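You operate a simulated robot arm through the tools that you are given. There is no shell and no other tool. Be economical: measure what you need, move in short steps, check, and stop when the job is done.

Carry out the task below with a simulated robot arm. There is one attempt and no reset: what you move stays moved.

## Task
Fill tank W from the fuller of N and X, then fill tank M from the other.
Fine: each time press the key of the tank to draw from once, then the key of the tank to fill once. Full is the orange line: W shows 5/5, M 3/3.
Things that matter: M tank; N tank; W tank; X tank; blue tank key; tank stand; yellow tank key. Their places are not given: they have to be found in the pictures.

It is judged by the outcome, as a careful person would: the job done as asked, and still so three seconds after it is handed in. It fails if anything else is knocked over, pushed out of place, dropped, spilled or broken.

## Robot
A 7-joint arm with a fingered hand, fixed in place. Base frame: the origin is at the foot of the arm, x ahead of it, y to its left, z up; the work surface is at about z = 0.83. Lengths are in m, angles in degrees, forces in N, time in s.
With the tool pointing down near the work surface it reaches from about 0.18 to 0.64 m from the base axis. Its first joint turns from -115.0 to 115.0 degrees. Payload 3.1 kg.
The tool frame sits at the grasp point between the pads (the TCP): z along the fingers, y along the line on which they close. The tips reach 0.022 m beyond it. The gripper opens to 0.112 m. The gripper's body begins 0.06 m behind the TCP. The gripper is a hand of 3 fingers: y runs from the thumb to the fingers, the wrist lies at [0, 0, -0.218] in the tool frame.
Orientation is that of the tool frame in the base frame, as a unit quaternion [x, y, z, w]. With the fingers straight down and closing along the base's y, the tool's x points along the base's -x, its y along +y and its z along -z.

## Interface
- The arm moves only by the tool jog_arm. Its argument "increments" is a list of rows, each a list of 6 numbers: the turn, a rotation vector about the base's x, y, z in degrees, then the shift along the base's x, y, z in m. In form: [[wx, wy, wz, dx, dy, dz], ...]. A call has 1 to 10 rows; each row is the pose to reach, as a shift and turn from the pose commanded when the call began. Each row takes 0.2 s and may step no farther than 0.05 m and 8.6 degrees from the row before; otherwise, the whole call is refused. A pose out of reach is approached as far as the arm can. The call stops where the force on the tool passes 40 N (or 10 N more than at its start, if that is more) or the arm is blocked; 0.2 s more then pass. In this call time passes only in rows, and 0.2 s behind the last. The reply holds the time, the measured pose of the TCP, the force on the tool along the base axes, the opening and the grip force, in the units named above and with some noise, with the torque about the TCP (base axes, N m) and any sound that the robot's microphone picked up, and new pictures: "views" is both (left out), scene, wrist or none.
- Cameras (640 x 400 px; columns grow to the right, rows downward): "scene" is fixed at [0.4083, -0.6494, 1.3926]; the picture's right is [0.93, -0.36, 0.00], its down [-0.23, -0.58, -0.78] and it looks along [0.28, 0.73, -0.63] (base axes); focal length 319 px, centre (320, 200). "wrist" rides on the gripper at [0.066, 0.003, -0.08] in the tool frame; the picture's right is [-0.05, 1.00, 0.00], its down [-0.77, -0.04, -0.64] and it looks along [-0.64, -0.03, 0.77] (tool axes); focal length 275 px, centre (320, 200).
- raise_lower(by): slides the trunk up (or, below 0, down) by that many m; the arm rides with it, the base frame stays. It gives what a move gives, with no picture.
- move_fingers(finger1, finger2, thumb_bend): sets how far each is bent, from 0 (flat) to 1 (curled in); at 0.3 the hand is open as for a grip, at 0.7 the pads meet at the TCP. One left out holds its place. A second passes; each finger stops where it meets its share of the squeeze, and holds until it gets a number again. It is the only way to open and close the hand. It gives what a move gives, with no picture; readings hold the bend of each and the force on the fingers (four entries, about 0 where the hand has none), thumb and palm.
- probe_pixels(camera, pixels): for up to 12 pixels [column, row] of the newest picture of that camera ("zoom" is the newest enlarged one), the place [x, y, z] in the base frame of the surface seen there, good to about 0.002 m, but the place of the scene camera against the robot may be out by one fixed shift of up to 0.012 m in any direction. It takes no simulated time.
- enlarge(camera, box): a new picture of the part [left, top, right, bottom] of that camera's present view, enlarged. It takes no simulated time.
- sign_off(): hands the job in; it is judged then, once.

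Keep the steps short. Do not move on a guess: measure, check each grasp and each placing, and mend mistakes. In all there are 80 turns and 200 pictures (those below and enlarged ones count). Leave the gripper open and the arm clear of the work at the hand-in unless told otherwise, and finish with a single line.

The tools are called after "Request:" as name(argument=value, ...) on one line, values as JSON. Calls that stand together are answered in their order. jog_arm: Moves the arm, as the interface text tells. Its arguments: {"type":"object","properties":{"increments":{"type":"array"},"views":{"type":"string","enum":["both","scene","wrist","none"]}},"required":["increments"]} The other tools are called the same way: raise_lower (by) slides the trunk up or down; move_fingers (finger1, finger2, thumb_bend) moves the fingers one by one; probe_pixels (camera, pixels) gives the place of the surface under pixels of a picture; enlarge (camera, box) takes an enlarged picture of a part of a camera's view; sign_off () hands the job in.

At the start:

```text
clock: 0.0
tcp_pos: [0.4871, -0.1347, 1.0944]
ee_rot: [-0.001, 1.0, 0.0, 0.0]
force: [-0.3, 0.9, -0.2]
wrist_torque: [-0.01, 0.0, 0.0]
opening: 0.1118
gripper_force: 0.1
shape: jaw
bend: [0.3, 0.3, 0.3]
finger forces: [0.0, 0.0, 0.0, 0.1, 0.0, 0.0]
trunk travel left (down, up): [-0.8, 0.19]
```

scene: 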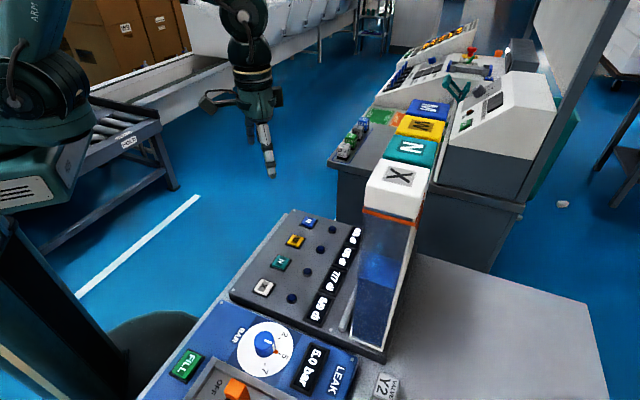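
wrist: 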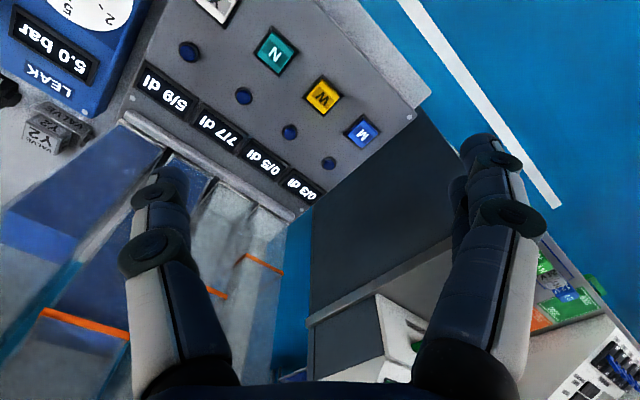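

The wrist picture seems to show X 5/9, N 7/7, W 0/5 and M 0/3. I'll enlarge both views to confirm this and to see the keys.

Request:
enlarge(camera="scene", box=[220, 190, 440, 370])

Request:
enlarge(camera="wrist", box=[100, 0, 440, 220])

Request:
probe_pixels(camera="scene", pixels=[[308, 223], [295, 241], [281, 262], [264, 287], [332, 230], [291, 299], [330, 260]])

Request:
probe_pixels(camera="wrist", pixels=[[362, 132], [324, 97], [275, 50], [217, 8], [329, 163], [290, 132], [243, 96], [189, 51], [340, 120], [250, 130]])

```text
2.22 times, centred on (330, 280) of scene
```

zoom: 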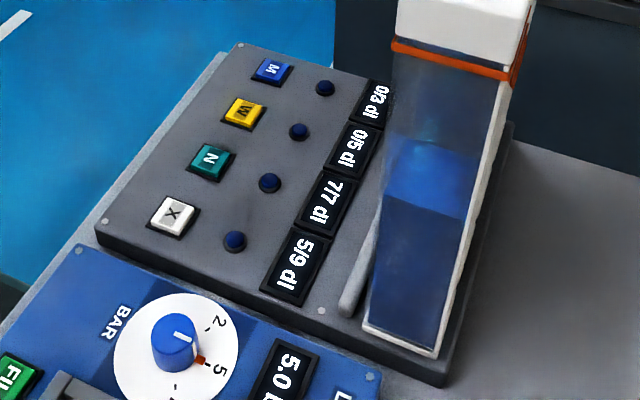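

```text
1.82 times, centred on (270, 110) of wrist
```

zoom: 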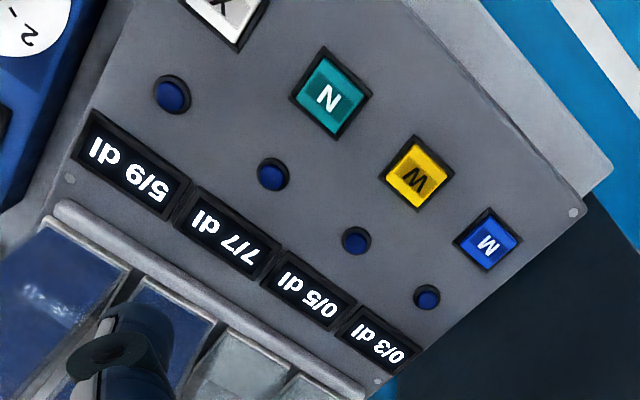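

```text
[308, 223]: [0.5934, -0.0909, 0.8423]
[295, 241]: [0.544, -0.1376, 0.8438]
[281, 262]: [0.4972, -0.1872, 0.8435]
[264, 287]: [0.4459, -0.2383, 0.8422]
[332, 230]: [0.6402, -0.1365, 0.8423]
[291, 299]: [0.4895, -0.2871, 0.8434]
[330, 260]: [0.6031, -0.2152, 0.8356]
```

```text
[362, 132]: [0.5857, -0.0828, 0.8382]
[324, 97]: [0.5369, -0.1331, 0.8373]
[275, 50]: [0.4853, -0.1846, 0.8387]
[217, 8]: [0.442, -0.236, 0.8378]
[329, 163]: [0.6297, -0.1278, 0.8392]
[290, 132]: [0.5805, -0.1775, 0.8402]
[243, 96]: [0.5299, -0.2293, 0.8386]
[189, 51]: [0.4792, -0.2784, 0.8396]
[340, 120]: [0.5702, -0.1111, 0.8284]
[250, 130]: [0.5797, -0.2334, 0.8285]
```

Readings confirmed: X 5/9, N 7/7, W 0/5, M 0/3. N is the fuller, so the order is N→W, then X→M. The coloured square keys are the tank keys; the round dark spots look like lamps. Next I close the hand to make a compact poker, and measure the tank faces for clearance.

Request:
move_fingers(finger1=0.7, finger2=0.7, thumb_bend=0.7)

Request:
probe_pixels(camera="scene", pixels=[[365, 225], [420, 225], [395, 175], [408, 150], [425, 125], [430, 105], [355, 325], [370, 190], [385, 345]])

Request:
jog_arm(increments=[[0, 0, 0, 0, -0.025, 0], [0, 0, 0, 0, -0.05, 0]])

```text
clock: 1.0
tcp_pos: [0.4869, -0.1347, 1.0935]
ee_rot: [-0.001, 1.0, 0.0, 0.001]
force: [0.0, 0.0, 0.3]
wrist_torque: [-0.01, 0.0, -0.05]
opening: 0.0027
gripper_force: 0.0
shape: fingers
bend: [0.7, 0.7, 0.7]
finger forces: [0.0, 0.1, 0.1, 0.0, 0.1, 0.0]
trunk travel left (down, up): [-0.8, 0.19]
```

```text
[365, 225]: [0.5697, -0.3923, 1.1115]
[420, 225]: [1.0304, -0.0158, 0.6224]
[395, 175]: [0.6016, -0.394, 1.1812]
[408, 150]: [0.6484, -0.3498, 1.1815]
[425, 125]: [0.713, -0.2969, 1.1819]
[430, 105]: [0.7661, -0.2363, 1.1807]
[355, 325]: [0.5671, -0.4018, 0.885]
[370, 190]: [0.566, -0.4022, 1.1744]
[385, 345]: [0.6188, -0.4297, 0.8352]
```

```text
clock: 1.6
tcp_pos: [0.4876, -0.1858, 1.0939]
ee_rot: [0.0, 1.0, 0.0, 0.0]
force: [-0.4, -0.2, -0.6]
wrist_torque: [0.01, 0.0, 0.02]
opening: 0.0027
gripper_force: 0.1
shape: fingers
bend: [0.7, 0.7, 0.7]
finger forces: [0.0, 0.0, 0.0, 0.1, 0.0, 0.0]
trunk travel left (down, up): [-0.8, 0.19]
```

scene: 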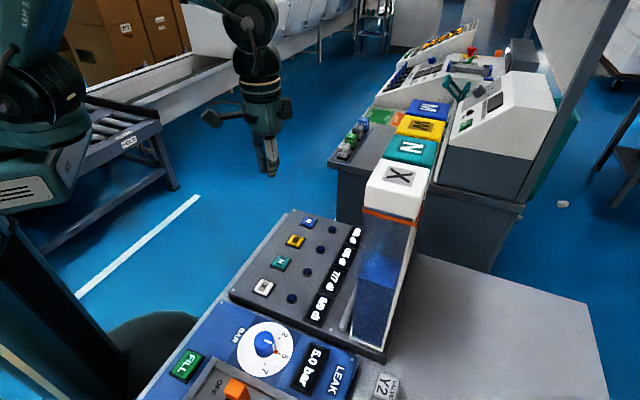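
wrist: 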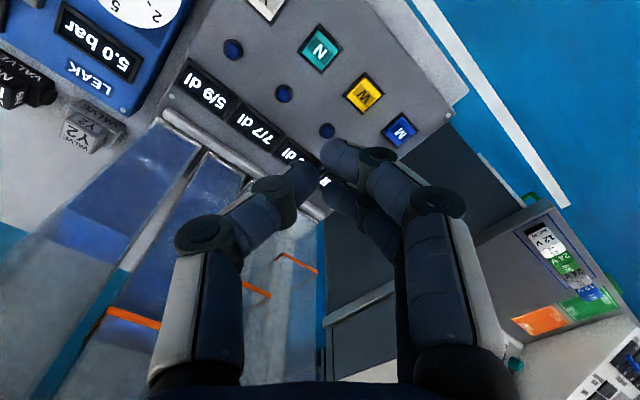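

The tanks' faces are about 0.18 m from the key row, so there is clearance. I now measure where the fingertips are in the wrist view.

Request:
enlarge(camera="wrist", box=[220, 110, 440, 250])

Request:
enlarge(camera="scene", box=[200, 80, 330, 190])

Request:
probe_pixels(camera="wrist", pixels=[[328, 150], [333, 165], [340, 148], [350, 160], [332, 190], [312, 172], [300, 178], [310, 190], [318, 47], [262, 3], [363, 94], [399, 130]])

Request:
probe_pixels(camera="scene", pixels=[[270, 172], [269, 165], [260, 168], [276, 170], [272, 150]])

```text
2.86 times, centred on (330, 180) of wrist
```

zoom: 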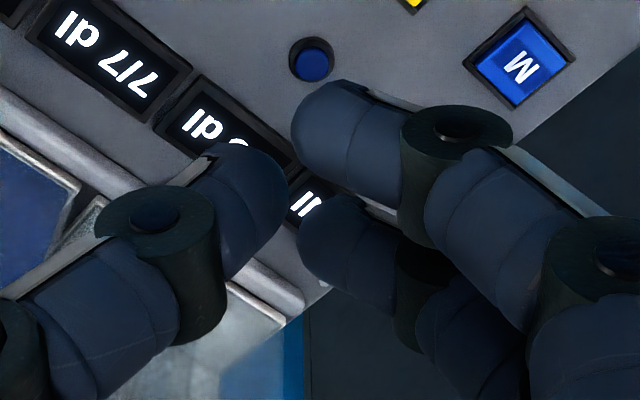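

```text
3.64 times, centred on (265, 135) of scene
```

zoom: 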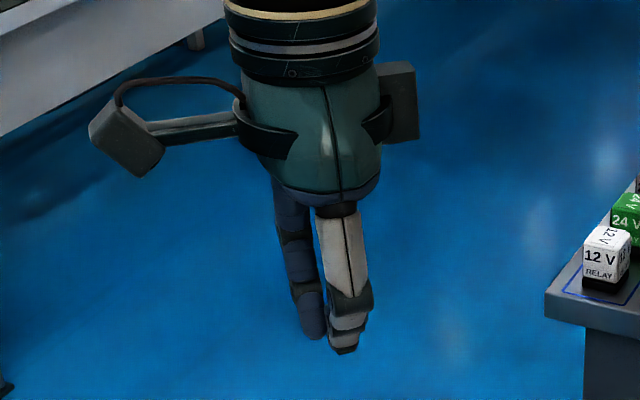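

```text
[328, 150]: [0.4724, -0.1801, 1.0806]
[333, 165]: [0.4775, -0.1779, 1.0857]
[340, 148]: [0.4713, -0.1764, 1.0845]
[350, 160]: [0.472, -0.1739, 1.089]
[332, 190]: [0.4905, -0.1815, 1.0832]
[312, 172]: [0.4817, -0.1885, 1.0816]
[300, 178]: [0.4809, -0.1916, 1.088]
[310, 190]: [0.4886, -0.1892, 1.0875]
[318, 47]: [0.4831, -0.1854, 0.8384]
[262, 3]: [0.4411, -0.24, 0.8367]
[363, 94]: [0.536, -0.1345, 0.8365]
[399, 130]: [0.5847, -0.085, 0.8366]
```

```text
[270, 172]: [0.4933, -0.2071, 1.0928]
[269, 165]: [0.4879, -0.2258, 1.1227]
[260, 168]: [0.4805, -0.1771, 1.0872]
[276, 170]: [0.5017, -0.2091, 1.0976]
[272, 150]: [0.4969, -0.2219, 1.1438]
```

Tips sit around x 0.475–0.50, y −0.18 to −0.19, with the lowest at about TCP −0.022. N's key centre is at (0.485, −0.185), top at z ≈ 0.838. I descend above N, stopping about 1.5 cm short.

Request:
jog_arm(increments=[[0, 0, 0, -0.002, 0, -0.045], [0, 0, 0, -0.002, 0, -0.09], [0, 0, 0, -0.002, 0, -0.135], [0, 0, 0, -0.002, 0, -0.18], [0, 0, 0, -0.002, 0, -0.215]])

```text
clock: 2.8
tcp_pos: [0.485, -0.1855, 0.8794]
ee_rot: [-0.001, 1.0, 0.0, 0.0]
force: [-0.5, -0.3, -0.6]
wrist_torque: [0.02, 0.0, -0.02]
opening: 0.0028
gripper_force: 0.1
shape: fingers
bend: [0.7, 0.7, 0.7]
finger forces: [0.1, 0.0, 0.1, 0.1, 0.0, 0.1]
trunk travel left (down, up): [-0.8, 0.19]
```

scene: 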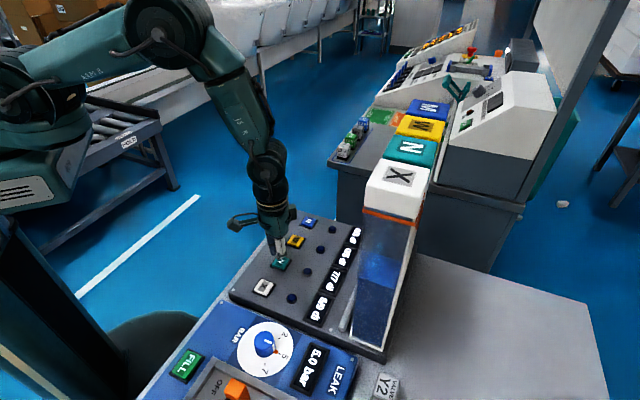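
wrist: 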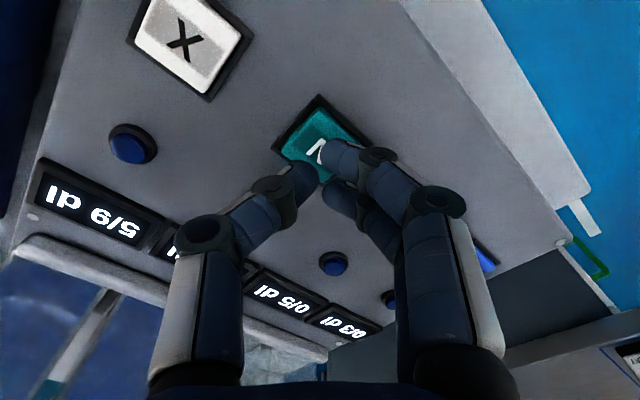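

The tips are centred over N, about 19 mm above it. I press down in small steps and watch the force.

Request:
jog_arm(increments=[[0, 0, 0, 0, 0, -0.012], [0, 0, 0, 0, 0, -0.016], [0, 0, 0, 0, 0, -0.018], [0, 0, 0, 0, 0, -0.02], [0, 0, 0, 0, 0, -0.022]], views="wrist")

```text
clock: 4.0
tcp_pos: [0.4856, -0.1856, 0.8583]
ee_rot: [-0.001, 1.0, 0.0, 0.0]
force: [-0.5, -0.7, 1.8]
wrist_torque: [-0.02, 0.05, -0.03]
opening: 0.0029
gripper_force: 1.0
shape: fingers
bend: [0.7, 0.7, 0.7]
finger forces: [0.2, 0.2, 0.0, 0.0, 1.8, 0.0]
trunk travel left (down, up): [-0.8, 0.19]
heard: click
```

wrist: 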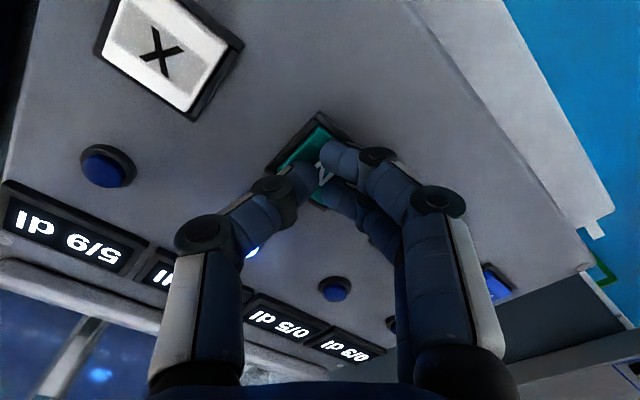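

I heard a click and a lamp lit by N. I lift and go across to above W at (0.536, −0.134).

Request:
jog_arm(increments=[[0, 0, 0, 0, 0, 0.015], [0, 0, 0, 0, 0, 0.03], [0, 0, 0, 0.025, 0.025, 0.03], [0, 0, 0, 0.0505, 0.0515, 0.025]], views="both")

```text
clock: 5.0
tcp_pos: [0.5369, -0.1325, 0.879]
ee_rot: [0.0, 1.0, 0.0, 0.0]
force: [-0.1, -0.6, -0.4]
wrist_torque: [-0.02, -0.03, 0.03]
opening: 0.0026
gripper_force: 0.0
shape: fingers
bend: [0.7, 0.7, 0.7]
finger forces: [0.0, 0.0, 0.0, 0.1, 0.0, 0.0]
trunk travel left (down, up): [-0.8, 0.19]
```

scene: 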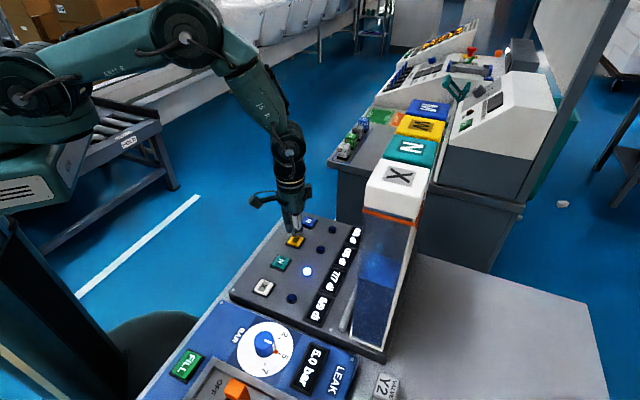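
wrist: 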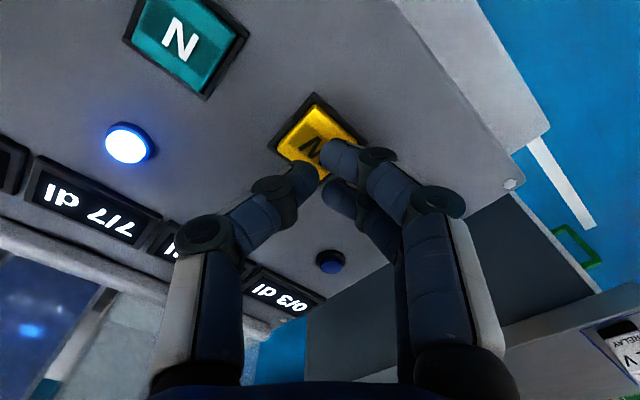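

N's lamp is lit and only N is armed. The fingers are over W, so I press the same way.

Request:
jog_arm(increments=[[0, 0, 0, -0.001, -0.001, -0.012], [0, 0, 0, -0.001, -0.001, -0.016], [0, 0, 0, -0.001, -0.001, -0.018], [0, 0, 0, -0.001, -0.001, -0.02], [0, 0, 0, -0.001, -0.001, -0.0215]], views="wrist")

```text
clock: 6.2
tcp_pos: [0.5339, -0.134, 0.8596]
ee_rot: [-0.001, 1.0, 0.001, 0.0]
force: [-0.8, 0.6, 0.2]
wrist_torque: [0.03, -0.03, 0.04]
opening: 0.0025
gripper_force: 0.0
shape: fingers
bend: [0.7, 0.7, 0.7]
finger forces: [0.0, 0.1, 0.0, 0.0, 0.1, 0.0]
trunk travel left (down, up): [-0.8, 0.19]
```

wrist: 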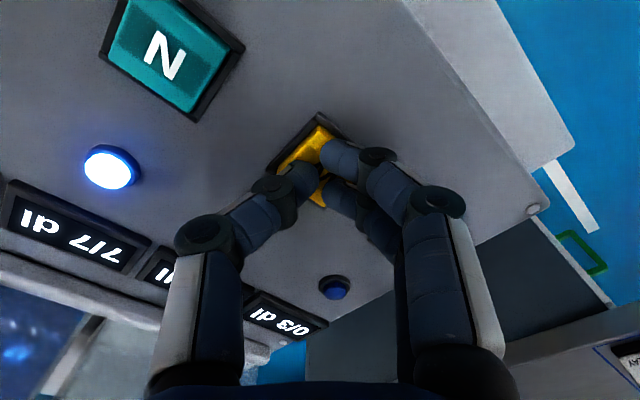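

No contact yet (z 0.8596, no click). I go 1–2 mm further.

Request:
jog_arm(increments=[[0, 0, 0, 0.001, 0, -0.001], [0, 0, 0, 0.001, 0, -0.002]], views="none")

```text
clock: 6.8
tcp_pos: [0.5343, -0.1336, 0.8579]
ee_rot: [-0.001, 1.0, -0.001, 0.001]
force: [-0.3, -0.5, 1.7]
wrist_torque: [0.0, -0.02, -0.02]
opening: 0.0024
gripper_force: 1.0
shape: fingers
bend: [0.7, 0.7, 0.7]
finger forces: [0.3, 0.2, 0.1, 0.1, 0.9, 0.0]
trunk travel left (down, up): [-0.8, 0.19]
```

Contact at 1.7 N with no click yet. I go another 1 mm.

Request:
jog_arm(increments=[[0, 0, 0, 0, 0, -0.001]], views="wrist")

```text
clock: 7.2
tcp_pos: [0.5354, -0.1349, 0.8583]
ee_rot: [0.0, 1.0, 0.0, 0.0]
force: [-1.0, -0.9, 2.8]
wrist_torque: [0.0, 0.03, -0.02]
opening: 0.0026
gripper_force: 1.1
shape: fingers
bend: [0.7, 0.7, 0.7]
finger forces: [0.4, 0.4, 0.0, 0.1, 1.4, 0.0]
trunk travel left (down, up): [-0.8, 0.19]
heard: click
```

wrist: 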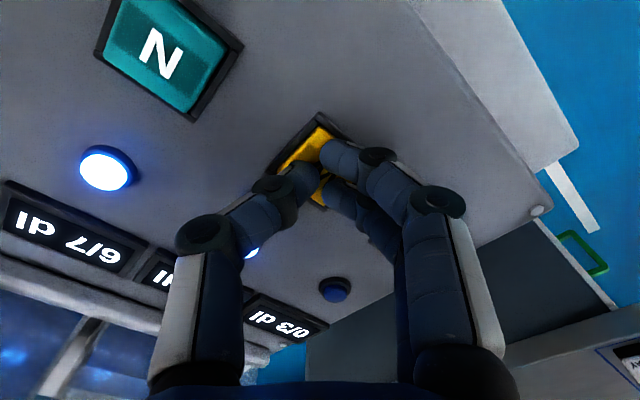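

I heard the click and N now reads 6/7, so it is pumping. I lift off and watch W's display.

Request:
jog_arm(increments=[[0, 0, 0, 0, 0, 0.025], [0, 0, 0, 0, 0, 0.06], [0, 0, 0, 0, 0, 0.1], [0, 0, 0, 0, 0, 0.12], [0, 0, 0, -0.03, 0, 0.12], [0, 0, 0, -0.05, -0.04, 0.12]], views="wrist")

Request:
enlarge(camera="scene", box=[220, 190, 440, 370])

```text
clock: 8.6
tcp_pos: [0.4824, -0.175, 0.978]
ee_rot: [-0.001, 1.0, 0.0, 0.0]
force: [0.4, -0.9, -0.3]
wrist_torque: [0.01, 0.02, 0.01]
opening: 0.0024
gripper_force: 0.2
shape: fingers
bend: [0.7, 0.7, 0.7]
finger forces: [0.0, 0.1, 0.1, 0.1, 0.0, 0.0]
trunk travel left (down, up): [-0.8, 0.19]
```

wrist: 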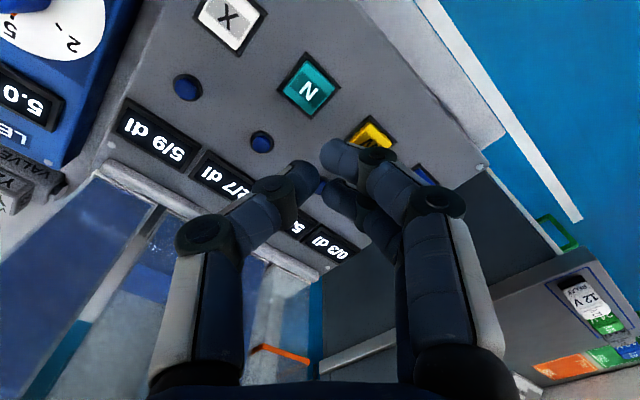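

```text
2.22 times, centred on (330, 280) of scene
```

zoom: 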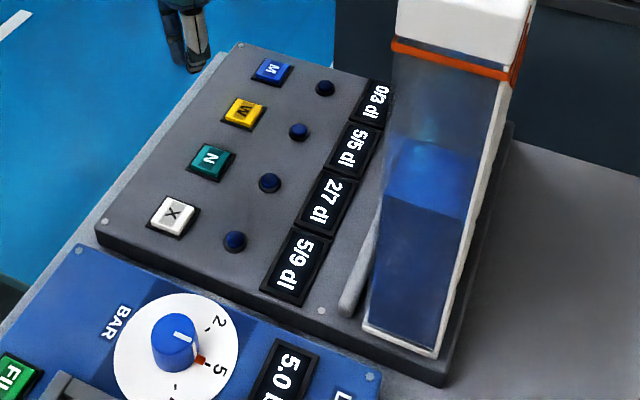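

W is at 5/5, N at 2/7, and the lamps are off. Next is X at (0.441, −0.237); I move over it and descend partway.

Request:
jog_arm(increments=[[0, 0, 0, -0.022, -0.031, 0], [0, 0, 0, -0.043, -0.061, 0], [0, 0, 0, -0.043, -0.061, -0.045], [0, 0, 0, -0.043, -0.061, -0.08], [0, 0, 0, -0.043, -0.061, -0.099]], views="both")

```text
clock: 9.8
tcp_pos: [0.4424, -0.233, 0.8793]
ee_rot: [0.0, 1.0, 0.0, 0.0]
force: [-0.3, -0.4, -0.5]
wrist_torque: [0.01, -0.03, 0.02]
opening: 0.0025
gripper_force: 0.1
shape: fingers
bend: [0.7, 0.7, 0.7]
finger forces: [0.1, 0.0, 0.1, 0.0, 0.1, 0.0]
trunk travel left (down, up): [-0.8, 0.19]
```

scene: 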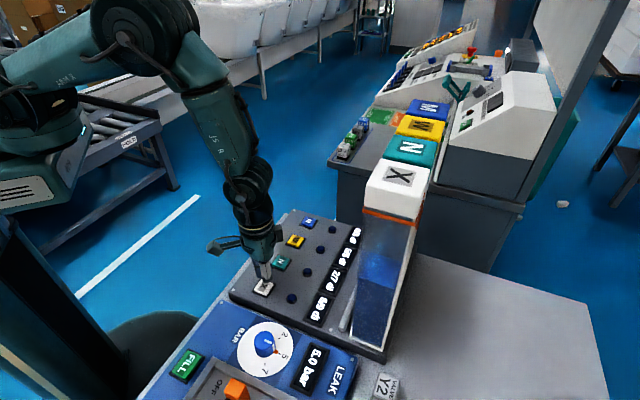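
wrist: 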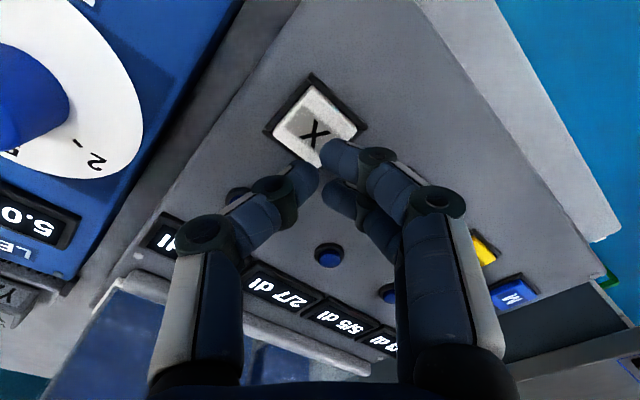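

The X key looks slightly higher in the view than the earlier keys did, so I measure it before pressing.

Request:
probe_pixels(camera="wrist", pixels=[[313, 87], [272, 130], [355, 125], [314, 128], [300, 158]])

```text
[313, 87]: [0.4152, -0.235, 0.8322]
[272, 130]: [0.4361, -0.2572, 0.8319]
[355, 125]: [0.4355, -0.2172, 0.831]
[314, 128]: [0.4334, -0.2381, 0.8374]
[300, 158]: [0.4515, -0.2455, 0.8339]
```

The key centre is at about (0.435, −0.237). I correct the position and press down to z ≈ 0.8595, then in finer steps.

Request:
jog_arm(increments=[[0, 0, 0, -0.006, -0.003, 0], [0, 0, 0, -0.006, -0.003, -0.012], [0, 0, 0, -0.006, -0.003, -0.018], [0, 0, 0, -0.006, -0.003, -0.02], [0, 0, 0, -0.006, -0.003, -0.0215], [0, 0, 0, -0.006, -0.003, -0.0225]], views="wrist")

```text
clock: 11.2
tcp_pos: [0.4361, -0.2373, 0.8552]
ee_rot: [0.0, 1.0, -0.002, 0.001]
force: [1.9, 1.3, 5.8]
wrist_torque: [-0.02, -0.01, 0.03]
opening: 0.0019
gripper_force: 2.5
shape: fingers
bend: [0.7, 0.7, 0.7]
finger forces: [1.8, 1.8, 0.0, 0.0, 1.9, 0.1]
trunk travel left (down, up): [-0.8, 0.19]
heard: click
```

wrist: 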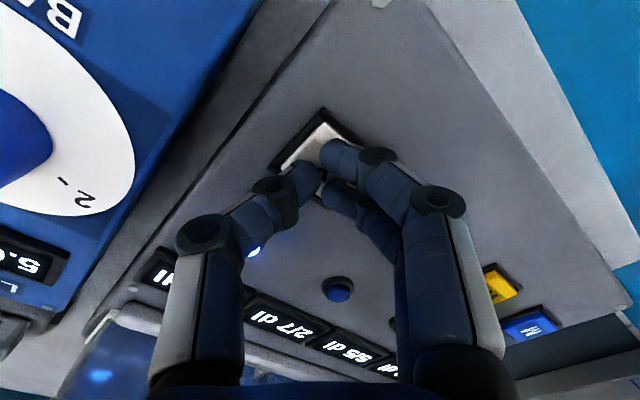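

Clicked, and X's lamp is lit. I lift and travel above M at (0.585, −0.085).

Request:
jog_arm(increments=[[0, 0, 0, 0, 0, 0.03], [0, 0, 0, 0, 0, 0.06], [0, 0, 0, 0.03, 0.03, 0.06], [0, 0, 0, 0.06, 0.06, 0.06], [0, 0, 0, 0.09, 0.09, 0.06], [0, 0, 0, 0.12, 0.12, 0.06], [0, 0, 0, 0.149, 0.152, 0.06], [0, 0, 0, 0.149, 0.152, 0.024]], views="wrist")

```text
clock: 13.0
tcp_pos: [0.5861, -0.0883, 0.8806]
ee_rot: [0.0, 1.0, 0.001, 0.0]
force: [-0.7, -1.2, 0.4]
wrist_torque: [-0.01, -0.01, -0.02]
opening: 0.0022
gripper_force: 0.0
shape: fingers
bend: [0.7, 0.7, 0.7]
finger forces: [0.1, 0.1, 0.0, 0.0, 0.0, 0.1]
trunk travel left (down, up): [-0.8, 0.19]
```

wrist: 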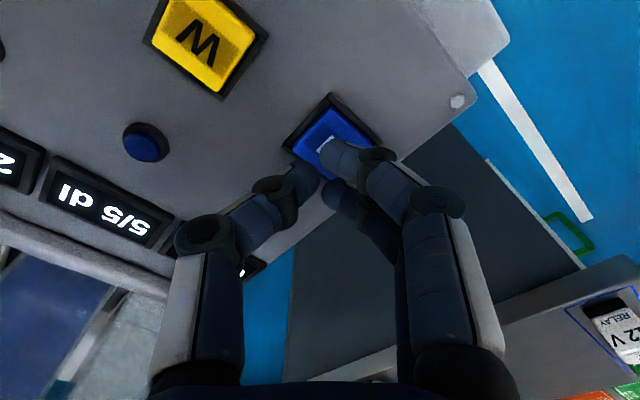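

The M key needs about +5 mm in y. I shift by that and press.

Request:
jog_arm(increments=[[0, 0, 0, -0.001, 0.005, 0], [0, 0, 0, -0.001, 0.005, -0.012], [0, 0, 0, -0.001, 0.005, -0.018], [0, 0, 0, -0.001, 0.005, -0.02], [0, 0, 0, -0.001, 0.005, -0.022], [0, 0, 0, -0.001, 0.005, -0.023]], views="wrist")

```text
clock: 14.4
tcp_pos: [0.5844, -0.0817, 0.8584]
ee_rot: [-0.001, 1.0, 0.0, 0.0]
force: [-1.1, -0.1, 1.5]
wrist_torque: [0.0, -0.01, 0.03]
opening: 0.0022
gripper_force: 0.9
shape: fingers
bend: [0.7, 0.7, 0.7]
finger forces: [0.0, 0.2, 0.0, 0.1, 1.3, 0.0]
trunk travel left (down, up): [-0.8, 0.19]
heard: click
```

wrist: 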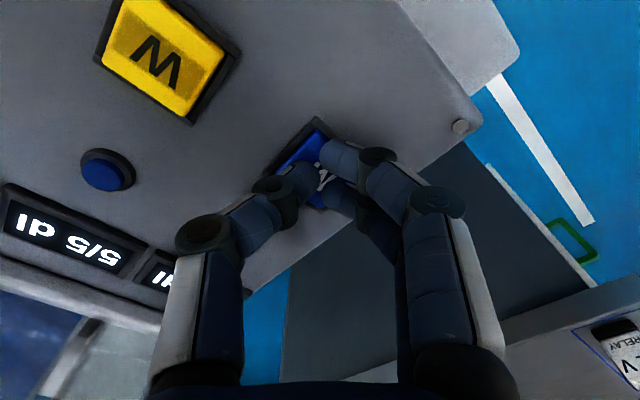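

Clicked. I lift clear and watch the displays.

Request:
jog_arm(increments=[[0, 0, 0, 0, 0, 0.025], [0, 0, 0, 0, 0, 0.06], [0, 0, 0, 0, 0, 0.1], [0, 0, 0, -0.03, 0, 0.13], [0, 0, 0, -0.06, 0, 0.16], [0, 0, 0, -0.09, 0, 0.19], [0, 0, 0, -0.1, 0, 0.22]], views="wrist")

Request:
move_fingers(finger1=0.3, finger2=0.3, thumb_bend=0.3)

Request:
jog_arm(increments=[[0, 0, 0, 0, 0, 0.01], [0, 0, 0, 0, 0, 0.01]], views="both")

Request:
enlarge(camera="scene", box=[220, 190, 440, 370])

```text
clock: 16.0
tcp_pos: [0.4843, -0.0815, 1.0763]
ee_rot: [0.0, 1.0, 0.0, 0.0]
force: [-0.6, 0.2, 0.3]
wrist_torque: [0.02, 0.01, -0.02]
opening: 0.0021
gripper_force: 0.1
shape: fingers
bend: [0.7, 0.7, 0.7]
finger forces: [0.1, 0.0, 0.0, 0.1, 0.0, 0.0]
trunk travel left (down, up): [-0.8, 0.19]
```

wrist: 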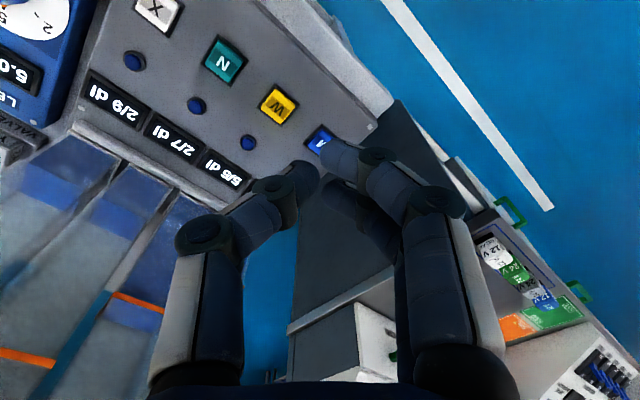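

```text
clock: 17.0
tcp_pos: [0.4855, -0.0809, 1.0747]
ee_rot: [0.0, 1.0, 0.0, 0.0]
force: [-0.1, 0.0, -0.8]
wrist_torque: [0.01, 0.01, -0.01]
opening: 0.111
gripper_force: 0.1
shape: fingers
bend: [0.3, 0.3, 0.3]
finger forces: [0.1, 0.1, 0.0, 0.0, 0.1, 0.1]
trunk travel left (down, up): [-0.8, 0.19]
```

```text
clock: 17.6
tcp_pos: [0.4864, -0.0814, 1.0853]
ee_rot: [0.0, 1.0, 0.0, 0.0]
force: [-0.3, -0.3, -0.5]
wrist_torque: [-0.01, 0.02, 0.02]
opening: 0.1111
gripper_force: 0.1
shape: fingers
bend: [0.3, 0.3, 0.3]
finger forces: [0.0, 0.1, 0.0, 0.0, 0.0, 0.0]
trunk travel left (down, up): [-0.8, 0.19]
```

scene: 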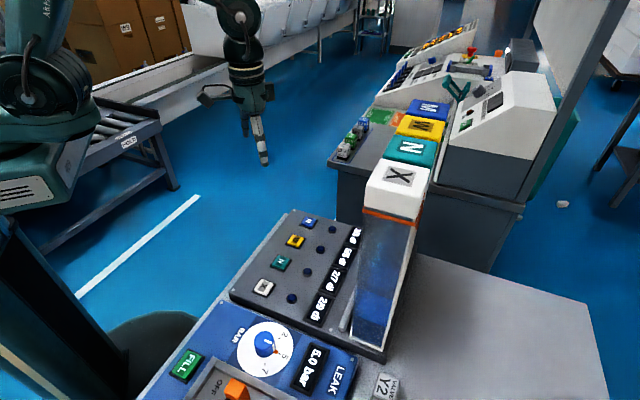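
wrist: 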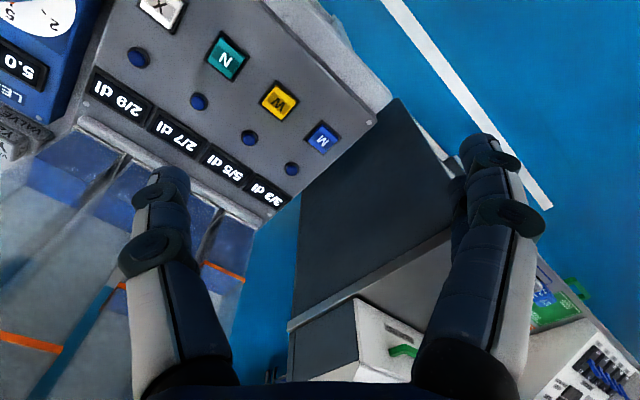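

```text
2.22 times, centred on (330, 280) of scene
```

zoom: 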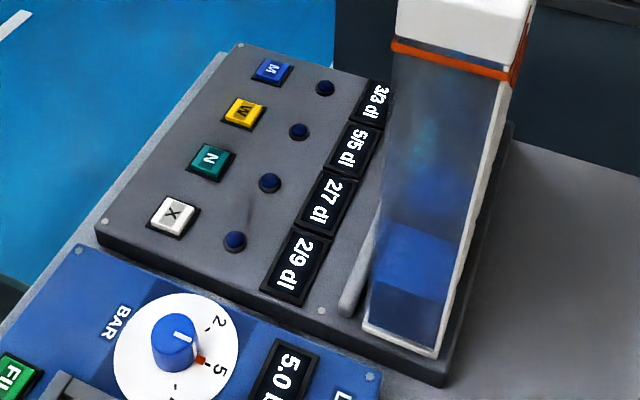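

The displays read M 3/3, W 5/5, N 2/7 and X 2/9, and all lamps are off. The hand is open and clear, so I hand in.

Request:
sign_off()

```text
The job is handed in.
```

Tank W was filled from N (the fuller) to 5/5, then tank M from X to 3/3, each key was pressed once, nothing else was touched, and the job is handed in.
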